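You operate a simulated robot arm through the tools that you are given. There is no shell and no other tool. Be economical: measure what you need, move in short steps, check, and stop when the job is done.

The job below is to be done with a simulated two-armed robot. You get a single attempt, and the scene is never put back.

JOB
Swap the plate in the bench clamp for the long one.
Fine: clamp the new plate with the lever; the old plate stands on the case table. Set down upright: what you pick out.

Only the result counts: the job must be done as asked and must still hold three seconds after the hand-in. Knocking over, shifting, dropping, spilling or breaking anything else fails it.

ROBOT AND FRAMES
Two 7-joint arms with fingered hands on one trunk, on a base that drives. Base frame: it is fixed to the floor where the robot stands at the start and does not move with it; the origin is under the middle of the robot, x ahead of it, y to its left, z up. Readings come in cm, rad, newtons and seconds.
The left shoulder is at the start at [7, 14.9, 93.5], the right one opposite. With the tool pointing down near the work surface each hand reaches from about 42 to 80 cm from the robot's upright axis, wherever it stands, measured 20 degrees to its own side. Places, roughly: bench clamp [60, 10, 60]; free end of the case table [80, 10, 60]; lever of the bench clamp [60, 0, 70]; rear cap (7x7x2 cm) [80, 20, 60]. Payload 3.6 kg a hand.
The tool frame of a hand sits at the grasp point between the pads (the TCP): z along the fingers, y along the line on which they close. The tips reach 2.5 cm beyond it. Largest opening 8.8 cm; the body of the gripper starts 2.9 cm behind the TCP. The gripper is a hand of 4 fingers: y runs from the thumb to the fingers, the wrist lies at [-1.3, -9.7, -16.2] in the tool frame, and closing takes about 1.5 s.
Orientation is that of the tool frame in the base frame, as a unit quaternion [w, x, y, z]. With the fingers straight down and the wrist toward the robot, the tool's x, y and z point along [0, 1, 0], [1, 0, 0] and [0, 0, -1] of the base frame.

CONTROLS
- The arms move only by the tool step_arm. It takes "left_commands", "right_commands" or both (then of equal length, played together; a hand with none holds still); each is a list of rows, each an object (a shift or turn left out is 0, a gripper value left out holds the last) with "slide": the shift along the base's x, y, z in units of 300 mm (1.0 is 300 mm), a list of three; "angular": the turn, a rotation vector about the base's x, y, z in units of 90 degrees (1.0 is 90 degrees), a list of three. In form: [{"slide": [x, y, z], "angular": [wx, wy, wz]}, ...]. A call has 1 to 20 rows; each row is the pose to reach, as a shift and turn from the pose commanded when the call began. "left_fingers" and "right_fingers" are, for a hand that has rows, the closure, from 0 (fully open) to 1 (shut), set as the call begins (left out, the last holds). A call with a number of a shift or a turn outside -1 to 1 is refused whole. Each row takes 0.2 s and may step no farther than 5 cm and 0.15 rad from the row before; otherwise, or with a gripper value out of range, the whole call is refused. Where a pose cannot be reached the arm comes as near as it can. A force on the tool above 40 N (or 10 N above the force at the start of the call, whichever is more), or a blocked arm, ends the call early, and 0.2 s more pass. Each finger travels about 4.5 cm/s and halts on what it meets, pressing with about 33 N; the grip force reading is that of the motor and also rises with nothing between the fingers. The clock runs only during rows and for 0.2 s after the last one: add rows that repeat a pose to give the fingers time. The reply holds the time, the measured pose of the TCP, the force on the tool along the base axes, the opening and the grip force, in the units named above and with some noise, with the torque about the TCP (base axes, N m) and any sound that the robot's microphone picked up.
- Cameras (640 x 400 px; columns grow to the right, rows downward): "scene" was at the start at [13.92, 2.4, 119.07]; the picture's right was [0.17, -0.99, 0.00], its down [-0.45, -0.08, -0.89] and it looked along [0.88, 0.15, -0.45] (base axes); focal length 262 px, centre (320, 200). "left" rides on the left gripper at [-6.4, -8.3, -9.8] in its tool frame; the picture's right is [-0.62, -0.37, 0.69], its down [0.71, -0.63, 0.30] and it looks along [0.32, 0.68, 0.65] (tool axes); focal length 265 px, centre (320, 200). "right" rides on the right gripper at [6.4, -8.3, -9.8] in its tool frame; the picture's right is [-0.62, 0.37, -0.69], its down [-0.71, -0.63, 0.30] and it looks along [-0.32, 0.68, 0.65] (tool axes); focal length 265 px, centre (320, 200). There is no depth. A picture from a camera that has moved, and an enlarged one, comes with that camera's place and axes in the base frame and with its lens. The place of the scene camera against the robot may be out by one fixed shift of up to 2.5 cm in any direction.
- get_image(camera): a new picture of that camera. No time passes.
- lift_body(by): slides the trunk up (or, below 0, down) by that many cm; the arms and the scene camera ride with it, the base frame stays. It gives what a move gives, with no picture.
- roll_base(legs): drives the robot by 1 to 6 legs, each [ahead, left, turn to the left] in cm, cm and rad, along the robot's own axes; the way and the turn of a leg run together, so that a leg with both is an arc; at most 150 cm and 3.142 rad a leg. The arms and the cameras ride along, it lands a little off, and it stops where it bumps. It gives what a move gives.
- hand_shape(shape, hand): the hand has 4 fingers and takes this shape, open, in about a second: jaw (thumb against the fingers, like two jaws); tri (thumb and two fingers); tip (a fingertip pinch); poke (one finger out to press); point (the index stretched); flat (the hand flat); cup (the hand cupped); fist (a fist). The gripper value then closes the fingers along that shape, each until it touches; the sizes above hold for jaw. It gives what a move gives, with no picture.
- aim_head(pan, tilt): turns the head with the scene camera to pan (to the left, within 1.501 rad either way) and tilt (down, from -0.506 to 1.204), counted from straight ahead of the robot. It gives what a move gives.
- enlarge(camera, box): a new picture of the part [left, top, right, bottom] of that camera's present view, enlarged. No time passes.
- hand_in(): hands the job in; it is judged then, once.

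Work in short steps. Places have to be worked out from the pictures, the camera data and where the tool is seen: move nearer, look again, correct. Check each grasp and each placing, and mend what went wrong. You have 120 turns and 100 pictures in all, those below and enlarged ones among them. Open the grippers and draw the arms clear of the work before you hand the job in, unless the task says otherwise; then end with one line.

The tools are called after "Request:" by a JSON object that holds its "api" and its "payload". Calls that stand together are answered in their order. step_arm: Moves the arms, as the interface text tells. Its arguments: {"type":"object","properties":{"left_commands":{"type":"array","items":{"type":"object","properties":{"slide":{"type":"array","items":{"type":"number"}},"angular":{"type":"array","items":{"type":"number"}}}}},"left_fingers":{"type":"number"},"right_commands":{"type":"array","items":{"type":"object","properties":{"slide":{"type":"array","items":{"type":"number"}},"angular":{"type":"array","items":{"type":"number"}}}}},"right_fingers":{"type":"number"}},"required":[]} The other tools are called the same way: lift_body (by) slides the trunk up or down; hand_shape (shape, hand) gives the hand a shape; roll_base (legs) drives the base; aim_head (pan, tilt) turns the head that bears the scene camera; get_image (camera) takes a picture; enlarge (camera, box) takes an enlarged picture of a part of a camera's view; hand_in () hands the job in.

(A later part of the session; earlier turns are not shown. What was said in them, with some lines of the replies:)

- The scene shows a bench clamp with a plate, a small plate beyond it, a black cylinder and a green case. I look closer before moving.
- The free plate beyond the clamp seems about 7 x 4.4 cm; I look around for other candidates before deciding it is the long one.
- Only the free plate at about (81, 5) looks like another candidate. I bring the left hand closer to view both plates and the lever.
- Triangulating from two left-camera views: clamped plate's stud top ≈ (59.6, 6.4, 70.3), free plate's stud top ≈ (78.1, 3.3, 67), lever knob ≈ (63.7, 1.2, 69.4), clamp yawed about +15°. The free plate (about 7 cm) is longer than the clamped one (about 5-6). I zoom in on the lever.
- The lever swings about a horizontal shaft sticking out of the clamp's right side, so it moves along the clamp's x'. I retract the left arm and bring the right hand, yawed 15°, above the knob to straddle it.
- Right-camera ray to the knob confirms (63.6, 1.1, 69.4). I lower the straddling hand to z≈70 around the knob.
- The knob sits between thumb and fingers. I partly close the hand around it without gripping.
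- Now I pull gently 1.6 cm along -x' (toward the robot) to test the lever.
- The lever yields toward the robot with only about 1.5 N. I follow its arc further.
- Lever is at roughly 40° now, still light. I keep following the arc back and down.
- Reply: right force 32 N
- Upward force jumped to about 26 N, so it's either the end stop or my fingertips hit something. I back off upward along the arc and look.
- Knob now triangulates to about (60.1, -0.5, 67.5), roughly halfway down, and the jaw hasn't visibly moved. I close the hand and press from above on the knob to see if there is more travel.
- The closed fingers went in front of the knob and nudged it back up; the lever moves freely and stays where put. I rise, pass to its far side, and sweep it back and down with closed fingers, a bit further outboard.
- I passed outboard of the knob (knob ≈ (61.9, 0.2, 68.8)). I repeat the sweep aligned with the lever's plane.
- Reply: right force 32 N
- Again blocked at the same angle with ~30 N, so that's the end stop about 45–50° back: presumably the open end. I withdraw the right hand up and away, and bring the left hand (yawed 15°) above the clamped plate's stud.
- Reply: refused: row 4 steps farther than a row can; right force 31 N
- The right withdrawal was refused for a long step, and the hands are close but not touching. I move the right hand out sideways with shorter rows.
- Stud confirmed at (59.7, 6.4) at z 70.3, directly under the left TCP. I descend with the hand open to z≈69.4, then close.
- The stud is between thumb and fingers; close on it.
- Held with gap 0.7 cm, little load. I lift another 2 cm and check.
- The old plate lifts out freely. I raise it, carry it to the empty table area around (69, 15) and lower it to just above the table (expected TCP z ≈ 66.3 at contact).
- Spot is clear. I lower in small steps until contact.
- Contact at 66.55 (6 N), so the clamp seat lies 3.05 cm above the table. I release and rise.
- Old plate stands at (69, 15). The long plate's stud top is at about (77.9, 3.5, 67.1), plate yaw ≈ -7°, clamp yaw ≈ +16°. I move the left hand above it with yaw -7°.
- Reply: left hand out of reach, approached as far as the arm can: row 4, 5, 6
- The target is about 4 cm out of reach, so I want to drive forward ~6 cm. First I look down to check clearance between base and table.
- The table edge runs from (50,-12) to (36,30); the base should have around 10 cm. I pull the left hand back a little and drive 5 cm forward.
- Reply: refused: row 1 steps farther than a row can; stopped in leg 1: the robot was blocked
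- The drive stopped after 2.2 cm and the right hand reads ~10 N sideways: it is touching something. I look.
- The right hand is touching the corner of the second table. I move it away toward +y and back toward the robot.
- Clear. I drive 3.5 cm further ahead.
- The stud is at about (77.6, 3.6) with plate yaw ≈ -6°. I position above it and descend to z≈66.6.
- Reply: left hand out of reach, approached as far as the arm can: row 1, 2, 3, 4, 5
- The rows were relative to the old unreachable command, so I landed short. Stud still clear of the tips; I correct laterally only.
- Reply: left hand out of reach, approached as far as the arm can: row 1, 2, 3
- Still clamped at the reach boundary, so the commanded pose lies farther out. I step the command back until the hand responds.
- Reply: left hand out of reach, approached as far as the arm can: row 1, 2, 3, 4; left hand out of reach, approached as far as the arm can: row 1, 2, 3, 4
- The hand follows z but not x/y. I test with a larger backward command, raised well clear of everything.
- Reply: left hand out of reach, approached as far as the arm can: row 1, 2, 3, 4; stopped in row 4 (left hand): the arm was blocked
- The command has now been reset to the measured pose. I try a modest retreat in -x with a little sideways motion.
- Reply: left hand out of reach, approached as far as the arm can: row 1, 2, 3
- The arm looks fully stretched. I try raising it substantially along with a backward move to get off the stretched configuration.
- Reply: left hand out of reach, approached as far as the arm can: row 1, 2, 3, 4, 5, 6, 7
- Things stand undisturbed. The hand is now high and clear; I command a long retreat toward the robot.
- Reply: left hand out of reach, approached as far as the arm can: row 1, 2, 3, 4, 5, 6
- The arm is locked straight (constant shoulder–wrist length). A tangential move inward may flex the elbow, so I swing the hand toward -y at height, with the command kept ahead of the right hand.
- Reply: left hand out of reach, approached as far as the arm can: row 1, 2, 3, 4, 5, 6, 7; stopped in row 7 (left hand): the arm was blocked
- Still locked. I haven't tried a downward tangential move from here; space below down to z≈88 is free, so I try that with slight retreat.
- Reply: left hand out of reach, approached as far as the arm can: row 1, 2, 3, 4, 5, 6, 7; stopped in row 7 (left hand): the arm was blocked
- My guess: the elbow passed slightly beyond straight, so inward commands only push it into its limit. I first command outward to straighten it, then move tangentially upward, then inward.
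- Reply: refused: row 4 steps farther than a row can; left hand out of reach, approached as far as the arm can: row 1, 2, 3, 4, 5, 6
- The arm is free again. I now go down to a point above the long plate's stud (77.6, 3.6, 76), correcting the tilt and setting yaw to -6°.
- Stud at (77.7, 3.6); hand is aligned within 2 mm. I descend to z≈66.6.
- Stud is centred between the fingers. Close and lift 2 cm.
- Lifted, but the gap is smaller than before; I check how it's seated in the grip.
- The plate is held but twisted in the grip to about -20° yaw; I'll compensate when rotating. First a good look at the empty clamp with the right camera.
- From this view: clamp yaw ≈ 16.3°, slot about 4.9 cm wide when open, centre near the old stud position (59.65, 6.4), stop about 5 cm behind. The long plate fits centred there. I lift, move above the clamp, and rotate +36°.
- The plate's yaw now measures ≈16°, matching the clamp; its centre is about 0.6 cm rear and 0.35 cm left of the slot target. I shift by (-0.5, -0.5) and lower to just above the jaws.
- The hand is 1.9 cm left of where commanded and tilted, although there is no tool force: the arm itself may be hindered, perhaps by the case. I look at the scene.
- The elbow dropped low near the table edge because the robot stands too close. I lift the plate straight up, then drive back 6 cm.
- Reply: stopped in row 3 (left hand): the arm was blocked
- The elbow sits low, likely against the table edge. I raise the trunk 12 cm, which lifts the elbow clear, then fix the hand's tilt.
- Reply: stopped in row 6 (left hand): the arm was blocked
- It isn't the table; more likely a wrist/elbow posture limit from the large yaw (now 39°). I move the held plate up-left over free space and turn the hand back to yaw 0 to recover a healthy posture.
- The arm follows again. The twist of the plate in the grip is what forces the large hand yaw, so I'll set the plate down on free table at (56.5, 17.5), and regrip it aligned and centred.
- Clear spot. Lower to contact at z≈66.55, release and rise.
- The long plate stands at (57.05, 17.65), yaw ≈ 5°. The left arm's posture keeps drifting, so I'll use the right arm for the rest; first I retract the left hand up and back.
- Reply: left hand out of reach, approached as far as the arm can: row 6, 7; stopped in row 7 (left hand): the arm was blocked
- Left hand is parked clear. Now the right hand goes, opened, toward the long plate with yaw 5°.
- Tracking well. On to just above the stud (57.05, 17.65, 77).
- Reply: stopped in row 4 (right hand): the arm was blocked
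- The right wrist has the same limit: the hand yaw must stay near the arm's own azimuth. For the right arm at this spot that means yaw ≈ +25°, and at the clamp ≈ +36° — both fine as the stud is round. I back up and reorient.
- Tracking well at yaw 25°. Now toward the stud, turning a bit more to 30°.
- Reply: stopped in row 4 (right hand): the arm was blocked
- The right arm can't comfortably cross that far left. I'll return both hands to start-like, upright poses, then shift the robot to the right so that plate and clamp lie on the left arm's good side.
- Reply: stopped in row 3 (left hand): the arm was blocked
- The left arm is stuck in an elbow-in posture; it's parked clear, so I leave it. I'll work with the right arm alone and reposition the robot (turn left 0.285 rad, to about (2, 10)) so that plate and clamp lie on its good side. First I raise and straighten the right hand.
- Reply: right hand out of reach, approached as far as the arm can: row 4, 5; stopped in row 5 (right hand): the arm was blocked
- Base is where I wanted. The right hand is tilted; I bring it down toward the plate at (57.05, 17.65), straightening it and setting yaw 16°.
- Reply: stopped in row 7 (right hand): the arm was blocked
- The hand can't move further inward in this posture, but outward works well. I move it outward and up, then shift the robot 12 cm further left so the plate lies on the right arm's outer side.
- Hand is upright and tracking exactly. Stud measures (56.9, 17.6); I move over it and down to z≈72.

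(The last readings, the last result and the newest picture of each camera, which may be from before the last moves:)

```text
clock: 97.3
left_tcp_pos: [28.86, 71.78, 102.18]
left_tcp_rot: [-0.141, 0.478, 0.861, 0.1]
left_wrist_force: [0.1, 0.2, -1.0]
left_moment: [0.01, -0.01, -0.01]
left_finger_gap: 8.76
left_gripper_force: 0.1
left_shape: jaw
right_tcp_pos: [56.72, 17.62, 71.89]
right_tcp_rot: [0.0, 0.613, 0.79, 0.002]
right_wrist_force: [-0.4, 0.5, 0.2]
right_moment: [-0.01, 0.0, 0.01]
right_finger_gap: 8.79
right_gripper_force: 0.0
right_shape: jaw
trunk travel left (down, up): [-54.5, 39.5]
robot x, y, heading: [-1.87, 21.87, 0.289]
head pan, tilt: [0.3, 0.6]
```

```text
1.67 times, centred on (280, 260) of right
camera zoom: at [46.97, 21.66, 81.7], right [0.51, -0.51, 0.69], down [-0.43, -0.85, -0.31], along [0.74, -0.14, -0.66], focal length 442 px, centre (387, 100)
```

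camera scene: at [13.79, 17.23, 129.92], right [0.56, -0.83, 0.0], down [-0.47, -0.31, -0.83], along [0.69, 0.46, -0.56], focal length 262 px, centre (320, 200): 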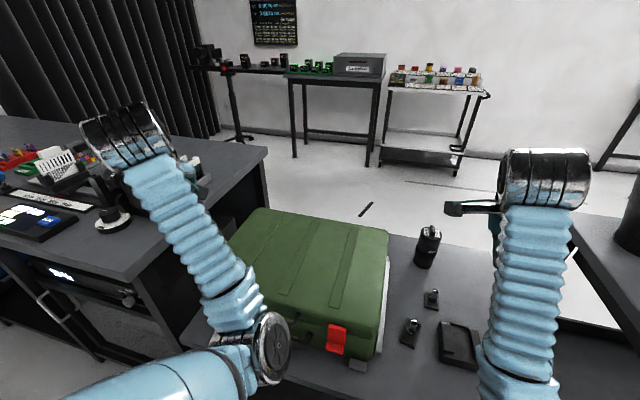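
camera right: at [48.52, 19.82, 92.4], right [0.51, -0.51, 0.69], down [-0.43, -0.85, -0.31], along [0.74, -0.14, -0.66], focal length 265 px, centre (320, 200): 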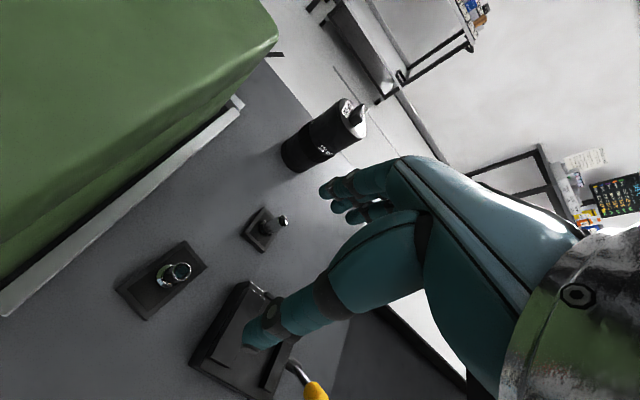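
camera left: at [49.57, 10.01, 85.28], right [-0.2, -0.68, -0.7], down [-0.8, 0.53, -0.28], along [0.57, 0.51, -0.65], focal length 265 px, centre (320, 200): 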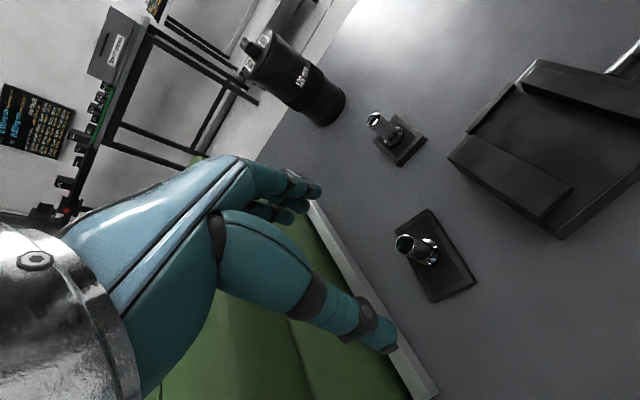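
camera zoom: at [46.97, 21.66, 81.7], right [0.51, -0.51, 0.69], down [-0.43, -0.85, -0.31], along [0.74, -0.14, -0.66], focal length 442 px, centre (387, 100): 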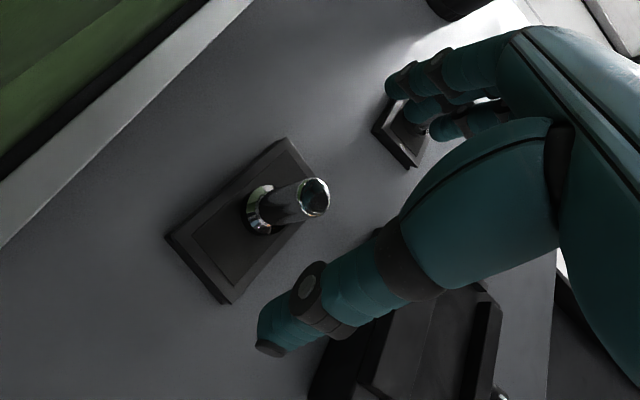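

Stud at (56.75, 17.45), plate yaw ≈ 4.5°. I descend to 66.55 turning the hand to about 4.5° so it's aligned with the plate.

Request:
{"api": "step_arm", "payload": {"right_commands": [{"slide": [0, -0.004, 0.0], "angular": [0, 0, -0.06]}, {"slide": [0, -0.004, -0.05], "angular": [0, 0, -0.122]}, {"slide": [0, -0.004, -0.12], "angular": [0, 0, -0.122]}, {"slide": [0, -0.004, -0.178], "angular": [0, 0, -0.122]}, {"slide": [0, -0.004, -0.178], "angular": [0, 0, -0.122]}]}}

Request:
{"api": "enlarge", "payload": {"camera": "right", "box": [160, 140, 400, 380]}}

```text
clock: 98.5
left_tcp_pos: [28.63, 71.92, 102.17]
left_tcp_rot: [-0.14, 0.477, 0.862, 0.101]
left_wrist_force: [0.7, 0.2, -0.6]
left_moment: [0.02, 0.03, 0.01]
left_finger_gap: 8.8
left_gripper_force: 0.1
left_shape: jaw
right_tcp_pos: [57.38, 17.76, 67.8]
right_tcp_rot: [0.001, 0.688, 0.725, 0.015]
right_wrist_force: [-3.9, -2.8, 16.2]
right_moment: [1.25, 1.26, 0.48]
right_finger_gap: 8.77
right_gripper_force: 0.0
right_shape: jaw
trunk travel left (down, up): [-54.5, 39.5]
robot x, y, heading: [-1.11, 21.98, 0.294]
head pan, tilt: [0.3, 0.6]
stopped in row 5 (right hand): the force on the tool passed its limit at 44 N (the readings are from after the stop); the commanded pose is now the measured one
```

```text
1.67 times, centred on (280, 260) of right
camera zoom: at [48.42, 23.55, 77.47], right [0.39, -0.61, 0.69], down [-0.58, -0.74, -0.33], along [0.71, -0.27, -0.64], focal length 442 px, centre (387, 100)
```

zoom: 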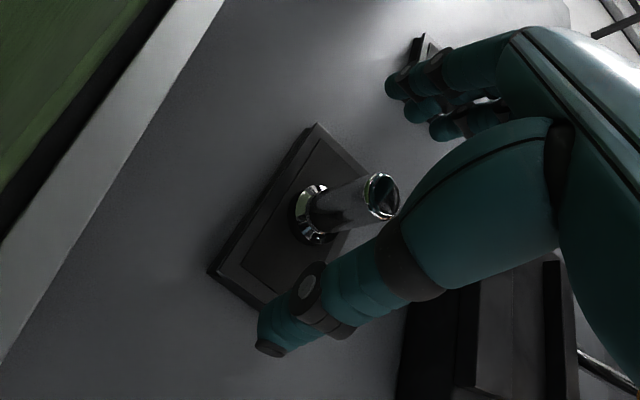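

The hand's camera side touched the case edge (torque puts the contact at about (49.6, 25.5)). I lift off at once and turn the hand to yaw ≈ 28°, which swings that side away from the case.

Request:
{"api": "step_arm", "payload": {"right_commands": [{"slide": [0, -0.01, 0.05], "angular": [0, 0, 0]}, {"slide": [0, -0.01, 0.14], "angular": [0, 0, 0]}, {"slide": [-0.01, -0.01, 0.16], "angular": [0, 0, 0.08]}, {"slide": [-0.015, -0.01, 0.16], "angular": [0, 0, 0.16]}, {"slide": [-0.02, -0.01, 0.16], "angular": [0, 0, 0.24]}, {"slide": [-0.02, -0.01, 0.16], "angular": [0, 0, 0.27]}, {"slide": [-0.02, -0.01, 0.16], "angular": [0, 0, 0.27]}]}}

Request:
{"api": "get_image", "payload": {"camera": "right"}}

Request:
{"api": "get_image", "payload": {"camera": "scene"}}

```text
clock: 100.1
left_tcp_pos: [28.79, 71.92, 102.09]
left_tcp_rot: [-0.141, 0.478, 0.861, 0.101]
left_wrist_force: [0.4, 0.4, 0.5]
left_moment: [0.0, -0.02, 0.03]
left_finger_gap: 8.78
left_gripper_force: 0.0
left_shape: jaw
right_tcp_pos: [56.86, 17.35, 72.19]
right_tcp_rot: [-0.002, 0.52, 0.854, 0.011]
right_wrist_force: [1.6, 0.2, 0.0]
right_moment: [-0.01, 0.0, -0.02]
right_finger_gap: 8.77
right_gripper_force: 0.1
right_shape: jaw
trunk travel left (down, up): [-54.5, 39.5]
robot x, y, heading: [-1.46, 21.88, 0.295]
head pan, tilt: [0.3, 0.6]
```

```text
16 pictures are left
camera right: at [46.26, 19.06, 81.95], right [0.61, -0.39, 0.69], down [-0.23, -0.92, -0.32], along [0.76, 0.04, -0.65], focal length 265 px, centre (320, 200)
```

right: 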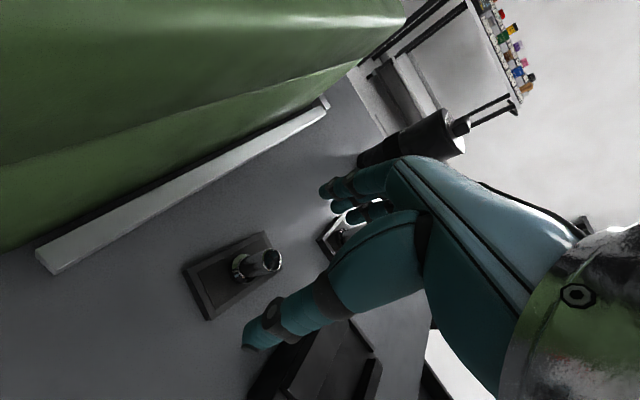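

```text
15 pictures are left
camera scene: at [10.3, 29.29, 129.9], right [0.56, -0.83, 0.0], down [-0.47, -0.32, -0.83], along [0.68, 0.46, -0.56], focal length 262 px, centre (320, 200)
```

scene: 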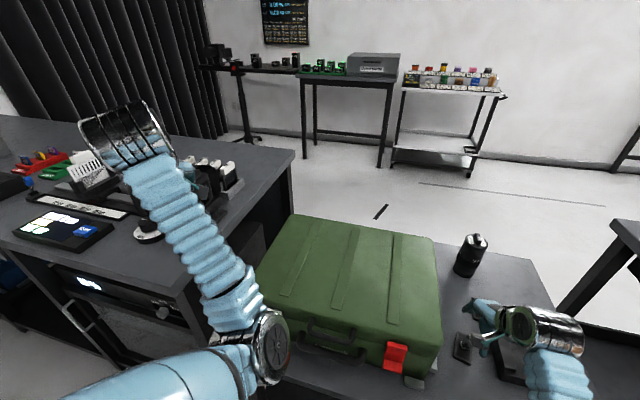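

The case is unmoved. I descend at yaw 27°, small correction, to z≈66.6.

Request:
{"api": "step_arm", "payload": {"right_commands": [{"slide": [-0.005, 0.002, -0.05], "angular": [-0.0134, 0.005, 0]}, {"slide": [-0.006, 0.002, -0.11], "angular": [-0.0134, 0.005, 0]}, {"slide": [-0.006, 0.002, -0.16], "angular": [-0.0134, 0.005, 0]}, {"slide": [-0.006, 0.002, -0.187], "angular": [-0.0134, 0.005, 0]}, {"slide": [-0.006, 0.002, -0.187], "angular": [-0.0134, 0.005, 0]}]}}

Request:
{"api": "enlarge", "payload": {"camera": "right", "box": [200, 140, 400, 360]}}

```text
clock: 101.3
left_tcp_pos: [28.8, 71.79, 102.06]
left_tcp_rot: [-0.142, 0.478, 0.861, 0.1]
left_wrist_force: [0.3, -0.2, 0.1]
left_moment: [0.0, 0.02, 0.03]
left_finger_gap: 8.78
left_gripper_force: 0.1
left_shape: jaw
right_tcp_pos: [56.59, 17.44, 66.51]
right_tcp_rot: [0.0, 0.52, 0.854, -0.001]
right_wrist_force: [0.2, -0.8, -0.9]
right_moment: [-0.01, 0.01, 0.0]
right_finger_gap: 8.76
right_gripper_force: 0.1
right_shape: jaw
trunk travel left (down, up): [-54.5, 39.5]
robot x, y, heading: [-1.83, 21.86, 0.29]
head pan, tilt: [0.3, 0.6]
```

```text
1.82 times, centred on (300, 250) of right
camera zoom: at [46.18, 19.3, 76.35], right [0.61, -0.38, 0.69], down [-0.23, -0.92, -0.3], along [0.76, 0.03, -0.65], focal length 483 px, centre (356, 109)
```

zoom: 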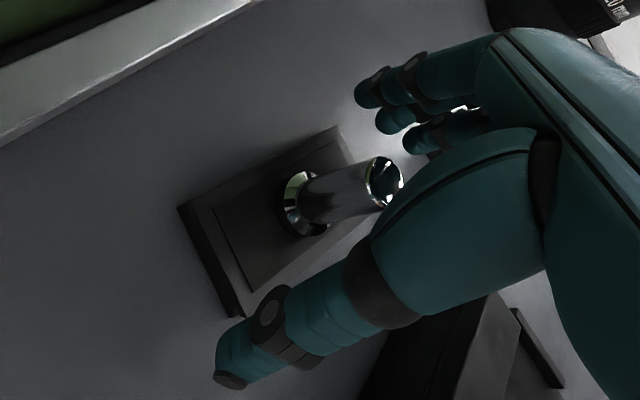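

Stud at (57.1, 17.45): shift 0.4 cm forward and close.

Request:
{"api": "step_arm", "payload": {"right_commands": [{"slide": [0.007, 0, 0]}, {"slide": [0.014, 0, 0]}, {"slide": [0.014, 0, 0]}]}}

Request:
{"api": "step_arm", "payload": {"right_commands": [{"slide": [0, 0, 0]}, {"slide": [0, 0, 0]}, {"slide": [0, 0, 0]}, {"slide": [0, 0, 0]}, {"slide": [0, 0, 0]}, {"slide": [0, 0, 0]}, {"slide": [0, 0, 0]}, {"slide": [0, 0, 0]}, {"slide": [0, 0, 0]}, {"slide": [0, 0, 0.03]}, {"slide": [0, 0, 0.08]}, {"slide": [0, 0, 0.14]}, {"slide": [0, 0, 0.2]}], "right_fingers": 1.0}}

Request:
{"api": "enlarge", "payload": {"camera": "right", "box": [200, 140, 400, 360]}}

```text
clock: 102.1
left_tcp_pos: [28.75, 71.88, 102.15]
left_tcp_rot: [-0.14, 0.477, 0.862, 0.101]
left_wrist_force: [0.7, 0.1, 0.4]
left_moment: [-0.03, 0.05, -0.02]
left_finger_gap: 8.78
left_gripper_force: 0.1
left_shape: jaw
right_tcp_pos: [57.04, 17.49, 66.44]
right_tcp_rot: [0.0, 0.519, 0.855, 0.0]
right_wrist_force: [0.2, -0.8, -0.3]
right_moment: [0.01, 0.01, 0.01]
right_finger_gap: 8.78
right_gripper_force: 0.1
right_shape: jaw
trunk travel left (down, up): [-54.5, 39.5]
robot x, y, heading: [-1.36, 21.97, 0.292]
head pan, tilt: [0.3, 0.6]
```

```text
clock: 104.9
left_tcp_pos: [28.87, 71.83, 102.14]
left_tcp_rot: [-0.141, 0.478, 0.861, 0.1]
left_wrist_force: [-0.1, 0.3, -0.3]
left_moment: [0.01, 0.04, 0.0]
left_finger_gap: 8.78
left_gripper_force: 0.0
left_shape: jaw
right_tcp_pos: [57.03, 17.34, 72.47]
right_tcp_rot: [0.0, 0.52, 0.854, -0.001]
right_wrist_force: [0.1, -0.1, -0.9]
right_moment: [0.01, 0.02, 0.02]
right_finger_gap: 0.75
right_gripper_force: 33.5
right_shape: jaw
trunk travel left (down, up): [-54.5, 39.5]
robot x, y, heading: [-1.55, 21.95, 0.291]
head pan, tilt: [0.3, 0.6]
```

```text
1.82 times, centred on (300, 250) of right
camera zoom: at [46.65, 19.33, 82.34], right [0.61, -0.38, 0.69], down [-0.23, -0.92, -0.3], along [0.76, 0.03, -0.65], focal length 483 px, centre (356, 109)
```

zoom: 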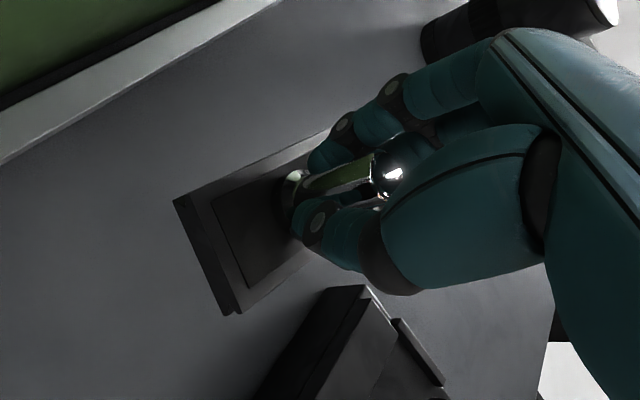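

Centred grip this time (gap 0.75), plate yaw ≈ 5°. I raise a little and turn +11.5° in place, where the arm tracks well; then driving the base sideways will carry the plate over the clamp.

Request:
{"api": "step_arm", "payload": {"right_commands": [{"slide": [0, 0, 0.06], "angular": [0, 0, 0.04]}, {"slide": [0, 0, 0.13], "angular": [0, 0, 0.085]}, {"slide": [0, 0, 0.18], "angular": [0, 0, 0.128]}, {"slide": [0, 0, 0.18], "angular": [0, 0, 0.128]}]}}

Request:
{"api": "roll_base", "payload": {"legs": [[-0.7, -11.3, 0]]}}

Request:
{"api": "get_image", "payload": {"camera": "right"}}

```text
clock: 105.9
left_tcp_pos: [28.74, 71.85, 102.06]
left_tcp_rot: [-0.141, 0.478, 0.861, 0.1]
left_wrist_force: [0.4, -0.8, 0.5]
left_moment: [-0.01, -0.03, -0.01]
left_finger_gap: 8.81
left_gripper_force: 0.1
left_shape: jaw
right_tcp_pos: [57.01, 17.55, 77.93]
right_tcp_rot: [0.001, 0.43, 0.903, -0.002]
right_wrist_force: [0.5, -0.7, -1.3]
right_moment: [0.0, 0.01, -0.01]
right_finger_gap: 0.74
right_gripper_force: 32.9
right_shape: jaw
trunk travel left (down, up): [-54.5, 39.5]
robot x, y, heading: [-1.85, 22.19, 0.298]
head pan, tilt: [0.3, 0.6]
```

```text
clock: 108.0
left_tcp_pos: [31.75, 60.64, 101.99]
left_tcp_rot: [-0.139, 0.48, 0.86, 0.099]
left_wrist_force: [-0.8, -0.9, 0.2]
left_moment: [0.01, -0.03, 0.01]
left_finger_gap: 8.78
left_gripper_force: 0.2
left_shape: jaw
right_tcp_pos: [59.59, 6.5, 77.84]
right_tcp_rot: [0.0, 0.432, 0.902, 0.0]
right_wrist_force: [-0.2, 0.6, -0.3]
right_moment: [0.0, 0.04, -0.01]
right_finger_gap: 0.74
right_gripper_force: 33.4
right_shape: jaw
trunk travel left (down, up): [-54.5, 39.5]
robot x, y, heading: [0.65, 10.62, 0.291]
head pan, tilt: [0.3, 0.6]
```

```text
12 pictures are left
camera right: at [49.01, 6.16, 87.68], right [0.68, -0.25, 0.69], down [-0.04, -0.95, -0.3], along [0.74, 0.17, -0.65], focal length 265 px, centre (320, 200)
```

right: 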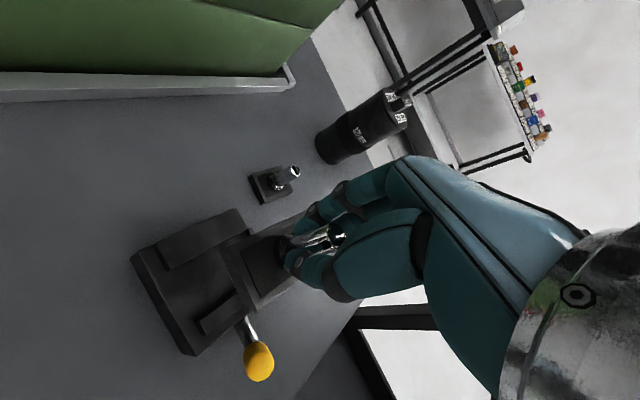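

The plate is now over the clamp, tracking fine. Comparing edges in the same image, plate is ~2.5° short in yaw and laterally centred within ~1 mm. I turn +2.5°, shift 0.4 cm toward the front and lower to just above the jaws.

Request:
{"api": "step_arm", "payload": {"right_commands": [{"slide": [-0.006, -0.003, -0.04], "angular": [0, 0, 0.014]}, {"slide": [-0.013, -0.005, -0.1], "angular": [0, 0, 0.028]}, {"slide": [-0.013, -0.005, -0.16], "angular": [0, 0, 0.028]}, {"slide": [-0.013, -0.005, -0.2], "angular": [0, 0, 0.028]}, {"slide": [-0.013, -0.005, -0.2], "angular": [0, 0, 0.028]}]}}

Request:
{"api": "enlarge", "payload": {"camera": "right", "box": [140, 160, 380, 400]}}

```text
clock: 109.2
left_tcp_pos: [31.6, 60.69, 102.12]
left_tcp_rot: [-0.139, 0.48, 0.86, 0.1]
left_wrist_force: [0.3, -0.3, -0.7]
left_moment: [0.0, 0.0, 0.02]
left_finger_gap: 8.78
left_gripper_force: 0.0
left_shape: jaw
right_tcp_pos: [59.03, 6.31, 71.83]
right_tcp_rot: [0.001, 0.411, 0.911, -0.002]
right_wrist_force: [-0.6, 0.4, -0.8]
right_moment: [0.02, 0.02, -0.02]
right_finger_gap: 0.74
right_gripper_force: 33.1
right_shape: jaw
trunk travel left (down, up): [-54.5, 39.5]
robot x, y, heading: [1.24, 10.9, 0.286]
head pan, tilt: [0.3, 0.6]
```

```text
1.67 times, centred on (260, 280) of right
camera zoom: at [48.47, 5.59, 81.66], right [0.69, -0.22, 0.69], down [0.0, -0.95, -0.3], along [0.73, 0.21, -0.65], focal length 442 px, centre (420, 67)
```

zoom: 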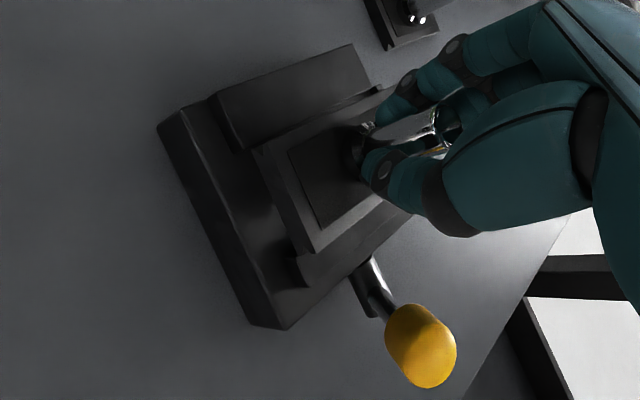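

Plate edges are parallel to the jaws with ~0.25 cm margin on each side. I lower in small steps to the seat (expected z≈69.6).

Request:
{"api": "step_arm", "payload": {"right_commands": [{"slide": [0, 0, -0.015]}, {"slide": [0, 0, -0.03]}, {"slide": [0, 0, -0.045]}, {"slide": [0, 0, -0.058]}, {"slide": [0, 0, -0.068]}, {"slide": [0, 0, -0.076]}]}}

Request:
{"api": "enlarge", "payload": {"camera": "right", "box": [140, 160, 380, 400]}}

```text
clock: 110.6
left_tcp_pos: [31.52, 60.55, 102.05]
left_tcp_rot: [-0.139, 0.48, 0.86, 0.099]
left_wrist_force: [0.0, 1.1, 0.0]
left_moment: [0.03, 0.0, 0.02]
left_finger_gap: 8.79
left_gripper_force: 0.1
left_shape: jaw
right_tcp_pos: [59.15, 6.24, 69.56]
right_tcp_rot: [0.001, 0.412, 0.911, 0.0]
right_wrist_force: [0.3, -0.4, 1.0]
right_moment: [-0.01, -0.09, 0.0]
right_finger_gap: 0.74
right_gripper_force: 33.1
right_shape: jaw
trunk travel left (down, up): [-54.5, 39.5]
robot x, y, heading: [1.26, 10.57, 0.289]
head pan, tilt: [0.3, 0.6]
```

```text
1.67 times, centred on (260, 280) of right
camera zoom: at [48.61, 5.54, 79.42], right [0.68, -0.22, 0.69], down [0.0, -0.95, -0.3], along [0.73, 0.21, -0.65], focal length 442 px, centre (420, 67)
```

zoom: 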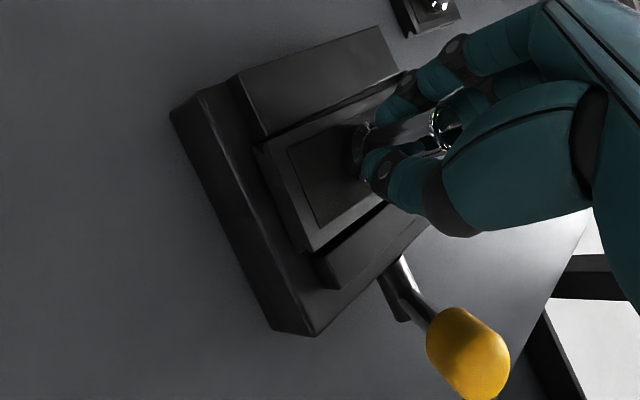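

The plate sits between the jaws at the seat height. I nudge 1.5 mm down, release, and rise.

Request:
{"api": "step_arm", "payload": {"right_commands": [{"slide": [0, 0, -0.004]}, {"slide": [0, 0, -0.006]}]}}

Request:
{"api": "step_arm", "payload": {"right_commands": [{"slide": [0, 0, 0]}, {"slide": [0, 0, 0]}, {"slide": [0, 0, 0]}, {"slide": [0, 0, 0]}, {"slide": [0, 0, 0]}, {"slide": [0, 0, 0]}, {"slide": [0, 0, 0]}, {"slide": [0, 0, 0.04]}, {"slide": [0, 0, 0.1]}, {"slide": [0, 0, 0.18]}, {"slide": [0, 0, 0.27]}, {"slide": [0, 0, 0.27]}], "right_fingers": 0}}

Request:
{"api": "enlarge", "payload": {"camera": "right", "box": [140, 160, 380, 400]}}

```text
clock: 111.2
left_tcp_pos: [31.59, 60.45, 101.99]
left_tcp_rot: [-0.139, 0.479, 0.861, 0.099]
left_wrist_force: [-1.8, -0.3, 0.2]
left_moment: [-0.02, 0.01, -0.03]
left_finger_gap: 8.78
left_gripper_force: 0.0
left_shape: jaw
right_tcp_pos: [59.16, 6.19, 69.49]
right_tcp_rot: [0.001, 0.412, 0.911, 0.0]
right_wrist_force: [-0.1, -1.5, 3.2]
right_moment: [0.02, -0.12, -0.01]
right_finger_gap: 0.73
right_gripper_force: 33.4
right_shape: jaw
trunk travel left (down, up): [-54.5, 39.5]
robot x, y, heading: [0.98, 11.02, 0.288]
head pan, tilt: [0.3, 0.6]
```

```text
clock: 113.8
left_tcp_pos: [31.68, 60.66, 101.94]
left_tcp_rot: [-0.139, 0.48, 0.861, 0.099]
left_wrist_force: [0.4, 0.6, -0.3]
left_moment: [0.0, 0.0, -0.02]
left_finger_gap: 8.79
left_gripper_force: 0.0
left_shape: jaw
right_tcp_pos: [59.32, 5.95, 77.5]
right_tcp_rot: [-0.001, 0.413, 0.911, -0.001]
right_wrist_force: [0.1, 0.7, 0.1]
right_moment: [0.01, 0.01, 0.01]
right_finger_gap: 8.77
right_gripper_force: 0.1
right_shape: jaw
trunk travel left (down, up): [-54.5, 39.5]
robot x, y, heading: [1.01, 10.7, 0.288]
head pan, tilt: [0.3, 0.6]
```

```text
1.67 times, centred on (260, 280) of right
camera zoom: at [48.86, 5.29, 87.34], right [0.69, -0.22, 0.69], down [0.0, -0.95, -0.3], along [0.73, 0.21, -0.65], focal length 442 px, centre (420, 67)
```

zoom: 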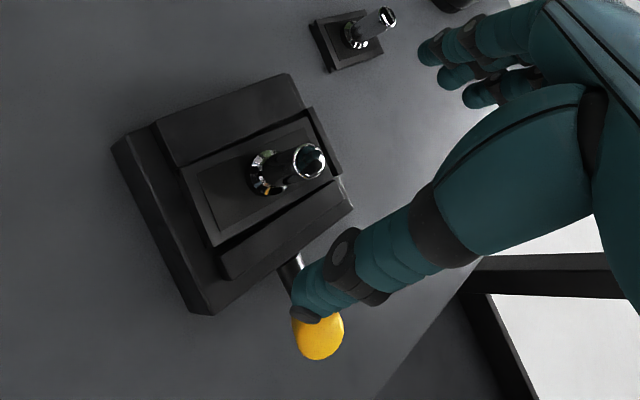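

The long plate is seated against the stop. Now the lever: I move the right hand behind the knob (robot side), turn to yaw ≈16°, close the fingers, and lower to knob height.

Request:
{"api": "step_arm", "payload": {"right_commands": [{"slide": [-0.03, -0.08, 0.02], "angular": [0, 0, -0.07]}, {"slide": [-0.06, -0.17, 0.02], "angular": [0, 0, -0.14]}, {"slide": [-0.1, -0.24, 0.02], "angular": [0, 0, -0.21]}, {"slide": [-0.13, -0.27, 0.02], "angular": [0, 0, -0.28]}, {"slide": [-0.13, -0.27, 0.02], "angular": [0, 0, -0.28]}, {"slide": [-0.13, -0.27, 0.02], "angular": [0, 0, -0.28]}, {"slide": [-0.13, -0.27, 0.02], "angular": [0, 0, -0.28]}, {"slide": [-0.13, -0.27, 0.02], "angular": [0, 0, -0.28]}], "right_fingers": 1.0}}

Request:
{"api": "get_image", "payload": {"camera": "right"}}

```text
clock: 115.6
left_tcp_pos: [31.53, 60.67, 102.1]
left_tcp_rot: [-0.14, 0.48, 0.86, 0.099]
left_wrist_force: [0.0, -0.2, 0.8]
left_moment: [0.03, -0.06, 0.0]
left_finger_gap: 8.77
left_gripper_force: 0.1
left_shape: jaw
right_tcp_pos: [55.38, -1.95, 77.97]
right_tcp_rot: [0.0, 0.601, 0.799, 0.0]
right_wrist_force: [-0.4, 0.1, -0.2]
right_moment: [0.04, -0.01, 0.0]
right_finger_gap: 0.0
right_gripper_force: 33.2
right_shape: jaw
trunk travel left (down, up): [-54.5, 39.5]
robot x, y, heading: [1.13, 10.84, 0.289]
head pan, tilt: [0.3, 0.6]
```

```text
8 pictures are left
camera right: at [45.54, 1.85, 87.8], right [0.53, -0.49, 0.69], down [-0.41, -0.86, -0.3], along [0.75, -0.12, -0.65], focal length 265 px, centre (320, 200)
```

right: 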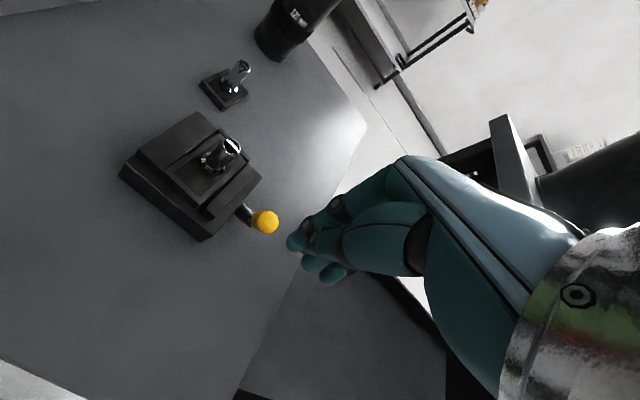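

Knob at (60.5, -0.3), aligned ahead of the closed fingers. I lower to z≈69 and sweep along +x', rising slightly, up to the original upright position.

Request:
{"api": "step_arm", "payload": {"right_commands": [{"slide": [0, 0, -0.12]}, {"slide": [0, 0, -0.22]}, {"slide": [0, 0, -0.3]}, {"slide": [0.03, 0.009, -0.3]}, {"slide": [0.06, 0.018, -0.3]}, {"slide": [0.09, 0.027, -0.3]}, {"slide": [0.12, 0.036, -0.29]}, {"slide": [0.145, 0.043, -0.275]}, {"slide": [0.17, 0.051, -0.26]}, {"slide": [0.19, 0.057, -0.255]}, {"slide": [0.205, 0.0615, -0.25]}]}}

Request:
{"api": "get_image", "payload": {"camera": "right"}}

```text
clock: 118.0
left_tcp_pos: [31.69, 60.71, 102.03]
left_tcp_rot: [-0.139, 0.48, 0.86, 0.099]
left_wrist_force: [-0.2, -0.6, 1.0]
left_moment: [-0.01, -0.01, 0.05]
left_finger_gap: 8.79
left_gripper_force: 0.0
left_shape: jaw
right_tcp_pos: [61.48, 0.06, 70.65]
right_tcp_rot: [0.001, 0.601, 0.799, -0.002]
right_wrist_force: [-2.6, -0.4, -0.2]
right_moment: [-0.01, 0.04, -0.01]
right_finger_gap: 0.01
right_gripper_force: 33.0
right_shape: jaw
trunk travel left (down, up): [-54.5, 39.5]
robot x, y, heading: [1.15, 10.52, 0.291]
head pan, tilt: [0.3, 0.6]
```

```text
7 pictures are left
camera right: at [51.55, 3.87, 80.46], right [0.53, -0.49, 0.69], down [-0.41, -0.86, -0.3], along [0.75, -0.12, -0.65], focal length 265 px, centre (320, 200)
```

right: 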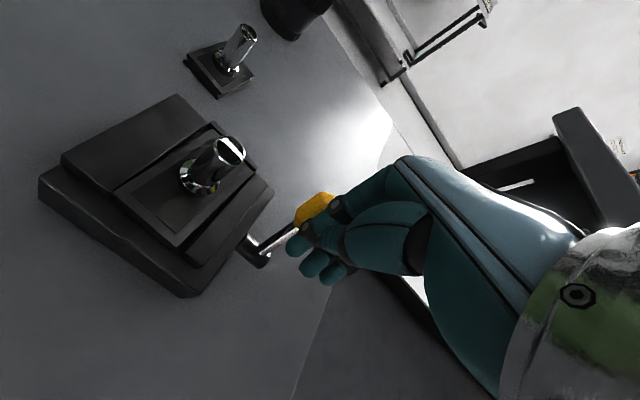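

Lever is back near upright with only 2.6 N. I keep pushing gently until it meets its closed end.

Request:
{"api": "step_arm", "payload": {"right_commands": [{"slide": [0.016, 0.005, 0]}, {"slide": [0.032, 0.0095, 0]}, {"slide": [0.045, 0.0135, 0]}, {"slide": [0.055, 0.0165, 0]}]}}

Request:
{"api": "get_image", "payload": {"camera": "right"}}

```text
clock: 119.0
left_tcp_pos: [31.09, 60.39, 102.38]
left_tcp_rot: [-0.137, 0.48, 0.86, 0.101]
left_wrist_force: [0.0, -0.4, 0.4]
left_moment: [0.05, -0.03, 0.01]
left_finger_gap: 8.79
left_gripper_force: 0.0
left_shape: jaw
right_tcp_pos: [62.66, 0.29, 70.93]
right_tcp_rot: [0.001, 0.602, 0.799, -0.002]
right_wrist_force: [-31.4, -16.1, 11.1]
right_moment: [-0.25, 0.34, -0.11]
right_finger_gap: 0.0
right_gripper_force: 32.9
right_shape: jaw
trunk travel left (down, up): [-54.5, 39.5]
robot x, y, heading: [0.75, 10.73, 0.284]
head pan, tilt: [0.3, 0.6]
```

```text
6 pictures are left
camera right: at [52.74, 4.12, 80.76], right [0.53, -0.49, 0.69], down [-0.41, -0.86, -0.3], along [0.75, -0.13, -0.65], focal length 265 px, centre (320, 200)
```

right: 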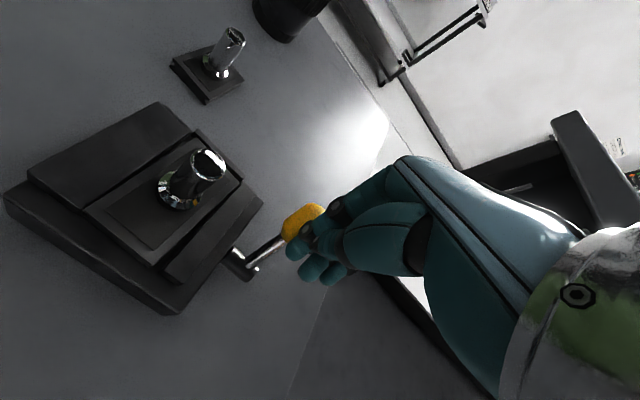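

Firm stop with ~35 N: the lever is at its closed end. I back off, rise clear, and check.

Request:
{"api": "step_arm", "payload": {"right_commands": [{"slide": [-0.03, -0.009, 0]}, {"slide": [-0.08, -0.024, 0.02]}, {"slide": [-0.14, -0.05, 0.1]}, {"slide": [-0.2, -0.1, 0.2]}, {"slide": [-0.26, -0.15, 0.3]}, {"slide": [-0.32, -0.2, 0.38]}, {"slide": [-0.32, -0.2, 0.38]}]}}

Request:
{"api": "enlarge", "payload": {"camera": "right", "box": [110, 40, 350, 240]}}

```text
clock: 120.6
left_tcp_pos: [31.59, 60.76, 102.01]
left_tcp_rot: [-0.139, 0.48, 0.86, 0.099]
left_wrist_force: [-0.8, -0.9, 0.1]
left_moment: [0.02, -0.02, -0.01]
left_finger_gap: 8.8
left_gripper_force: 0.0
left_shape: jaw
right_tcp_pos: [53.69, -5.6, 81.64]
right_tcp_rot: [0.0, 0.601, 0.799, -0.001]
right_wrist_force: [-0.5, -0.3, 0.4]
right_moment: [0.02, 0.0, -0.01]
right_finger_gap: 0.01
right_gripper_force: 32.5
right_shape: jaw
trunk travel left (down, up): [-54.5, 39.5]
robot x, y, heading: [1.09, 10.59, 0.285]
head pan, tilt: [0.3, 0.6]
```

```text
2.00 times, centred on (230, 140) of right
camera zoom: at [43.72, -1.68, 91.56], right [0.53, -0.49, 0.69], down [-0.41, -0.86, -0.3], along [0.75, -0.12, -0.65], focal length 531 px, centre (500, 320)
```

zoom: 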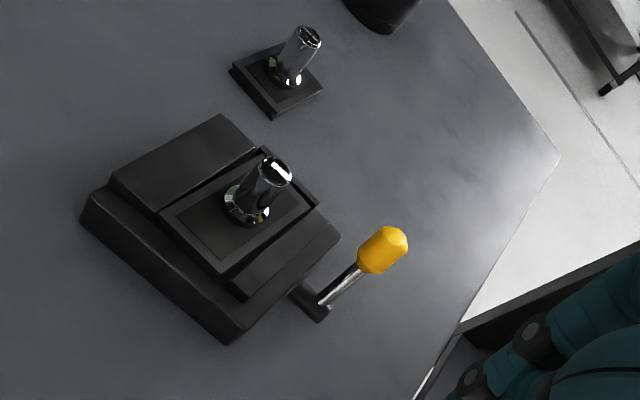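

The lever stands closed as at the start, the long plate is clamped and the old plate stands upright. I open the right hand, draw back, and take a last look.

Request:
{"api": "step_arm", "payload": {"right_commands": [{"slide": [-0.06, 0, 0.04]}, {"slide": [-0.13, 0, 0.08]}, {"slide": [-0.2, 0, 0.1]}, {"slide": [-0.2, 0, 0.1]}, {"slide": [-0.2, 0, 0.1]}, {"slide": [-0.2, 0, 0.1]}, {"slide": [-0.2, 0, 0.1]}, {"slide": [-0.2, 0, 0.1]}], "right_fingers": 0}}

Request:
{"api": "get_image", "payload": {"camera": "scene"}}

Request:
{"api": "enlarge", "payload": {"camera": "right", "box": [100, 0, 380, 220]}}

```text
clock: 122.4
left_tcp_pos: [31.53, 60.62, 102.04]
left_tcp_rot: [-0.14, 0.48, 0.86, 0.099]
left_wrist_force: [-0.4, -0.5, -0.7]
left_moment: [-0.01, 0.01, 0.0]
left_finger_gap: 8.78
left_gripper_force: 0.0
left_shape: jaw
right_tcp_pos: [47.52, -5.51, 85.01]
right_tcp_rot: [0.0, 0.601, 0.799, 0.0]
right_wrist_force: [0.6, -0.5, 0.2]
right_moment: [-0.03, 0.01, 0.02]
right_finger_gap: 8.79
right_gripper_force: 0.1
right_shape: jaw
trunk travel left (down, up): [-54.5, 39.5]
robot x, y, heading: [0.83, 10.27, 0.292]
head pan, tilt: [0.3, 0.6]
```

```text
4 pictures are left
camera scene: at [12.97, 17.84, 129.9], right [0.56, -0.83, 0.0], down [-0.47, -0.31, -0.83], along [0.69, 0.46, -0.56], focal length 262 px, centre (320, 200)
```

scene: 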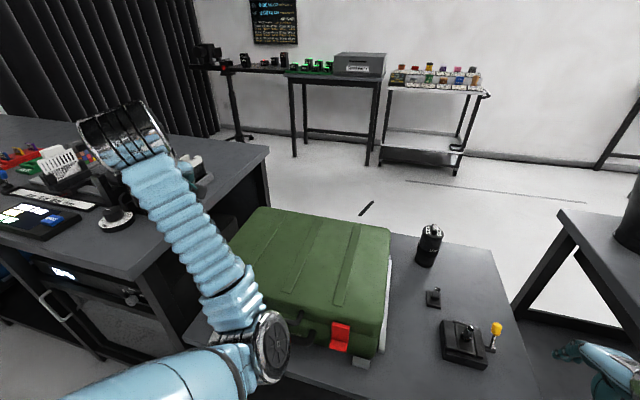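

```text
1.82 times, centred on (240, 110) of right
camera zoom: at [37.69, -1.63, 94.82], right [0.53, -0.49, 0.69], down [-0.41, -0.86, -0.3], along [0.75, -0.12, -0.65], focal length 483 px, centre (466, 364)
```

zoom: 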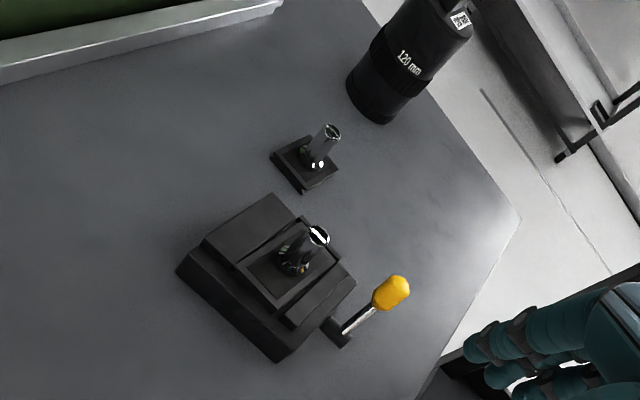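

Everything is in place: long plate clamped with the lever closed, old plate upright on the case table, hands open and clear.

Request:
{"api": "hand_in", "payload": {}}

```text
The job is handed in.
```

I've handed the job in: the long plate is in the bench clamp with the lever closed to its stop, and the old plate stands upright on the case table. While I was picking up the long plate, the right hand touched the case edge (about 44 N), and the case looked unmoved in the pictures afterwards.
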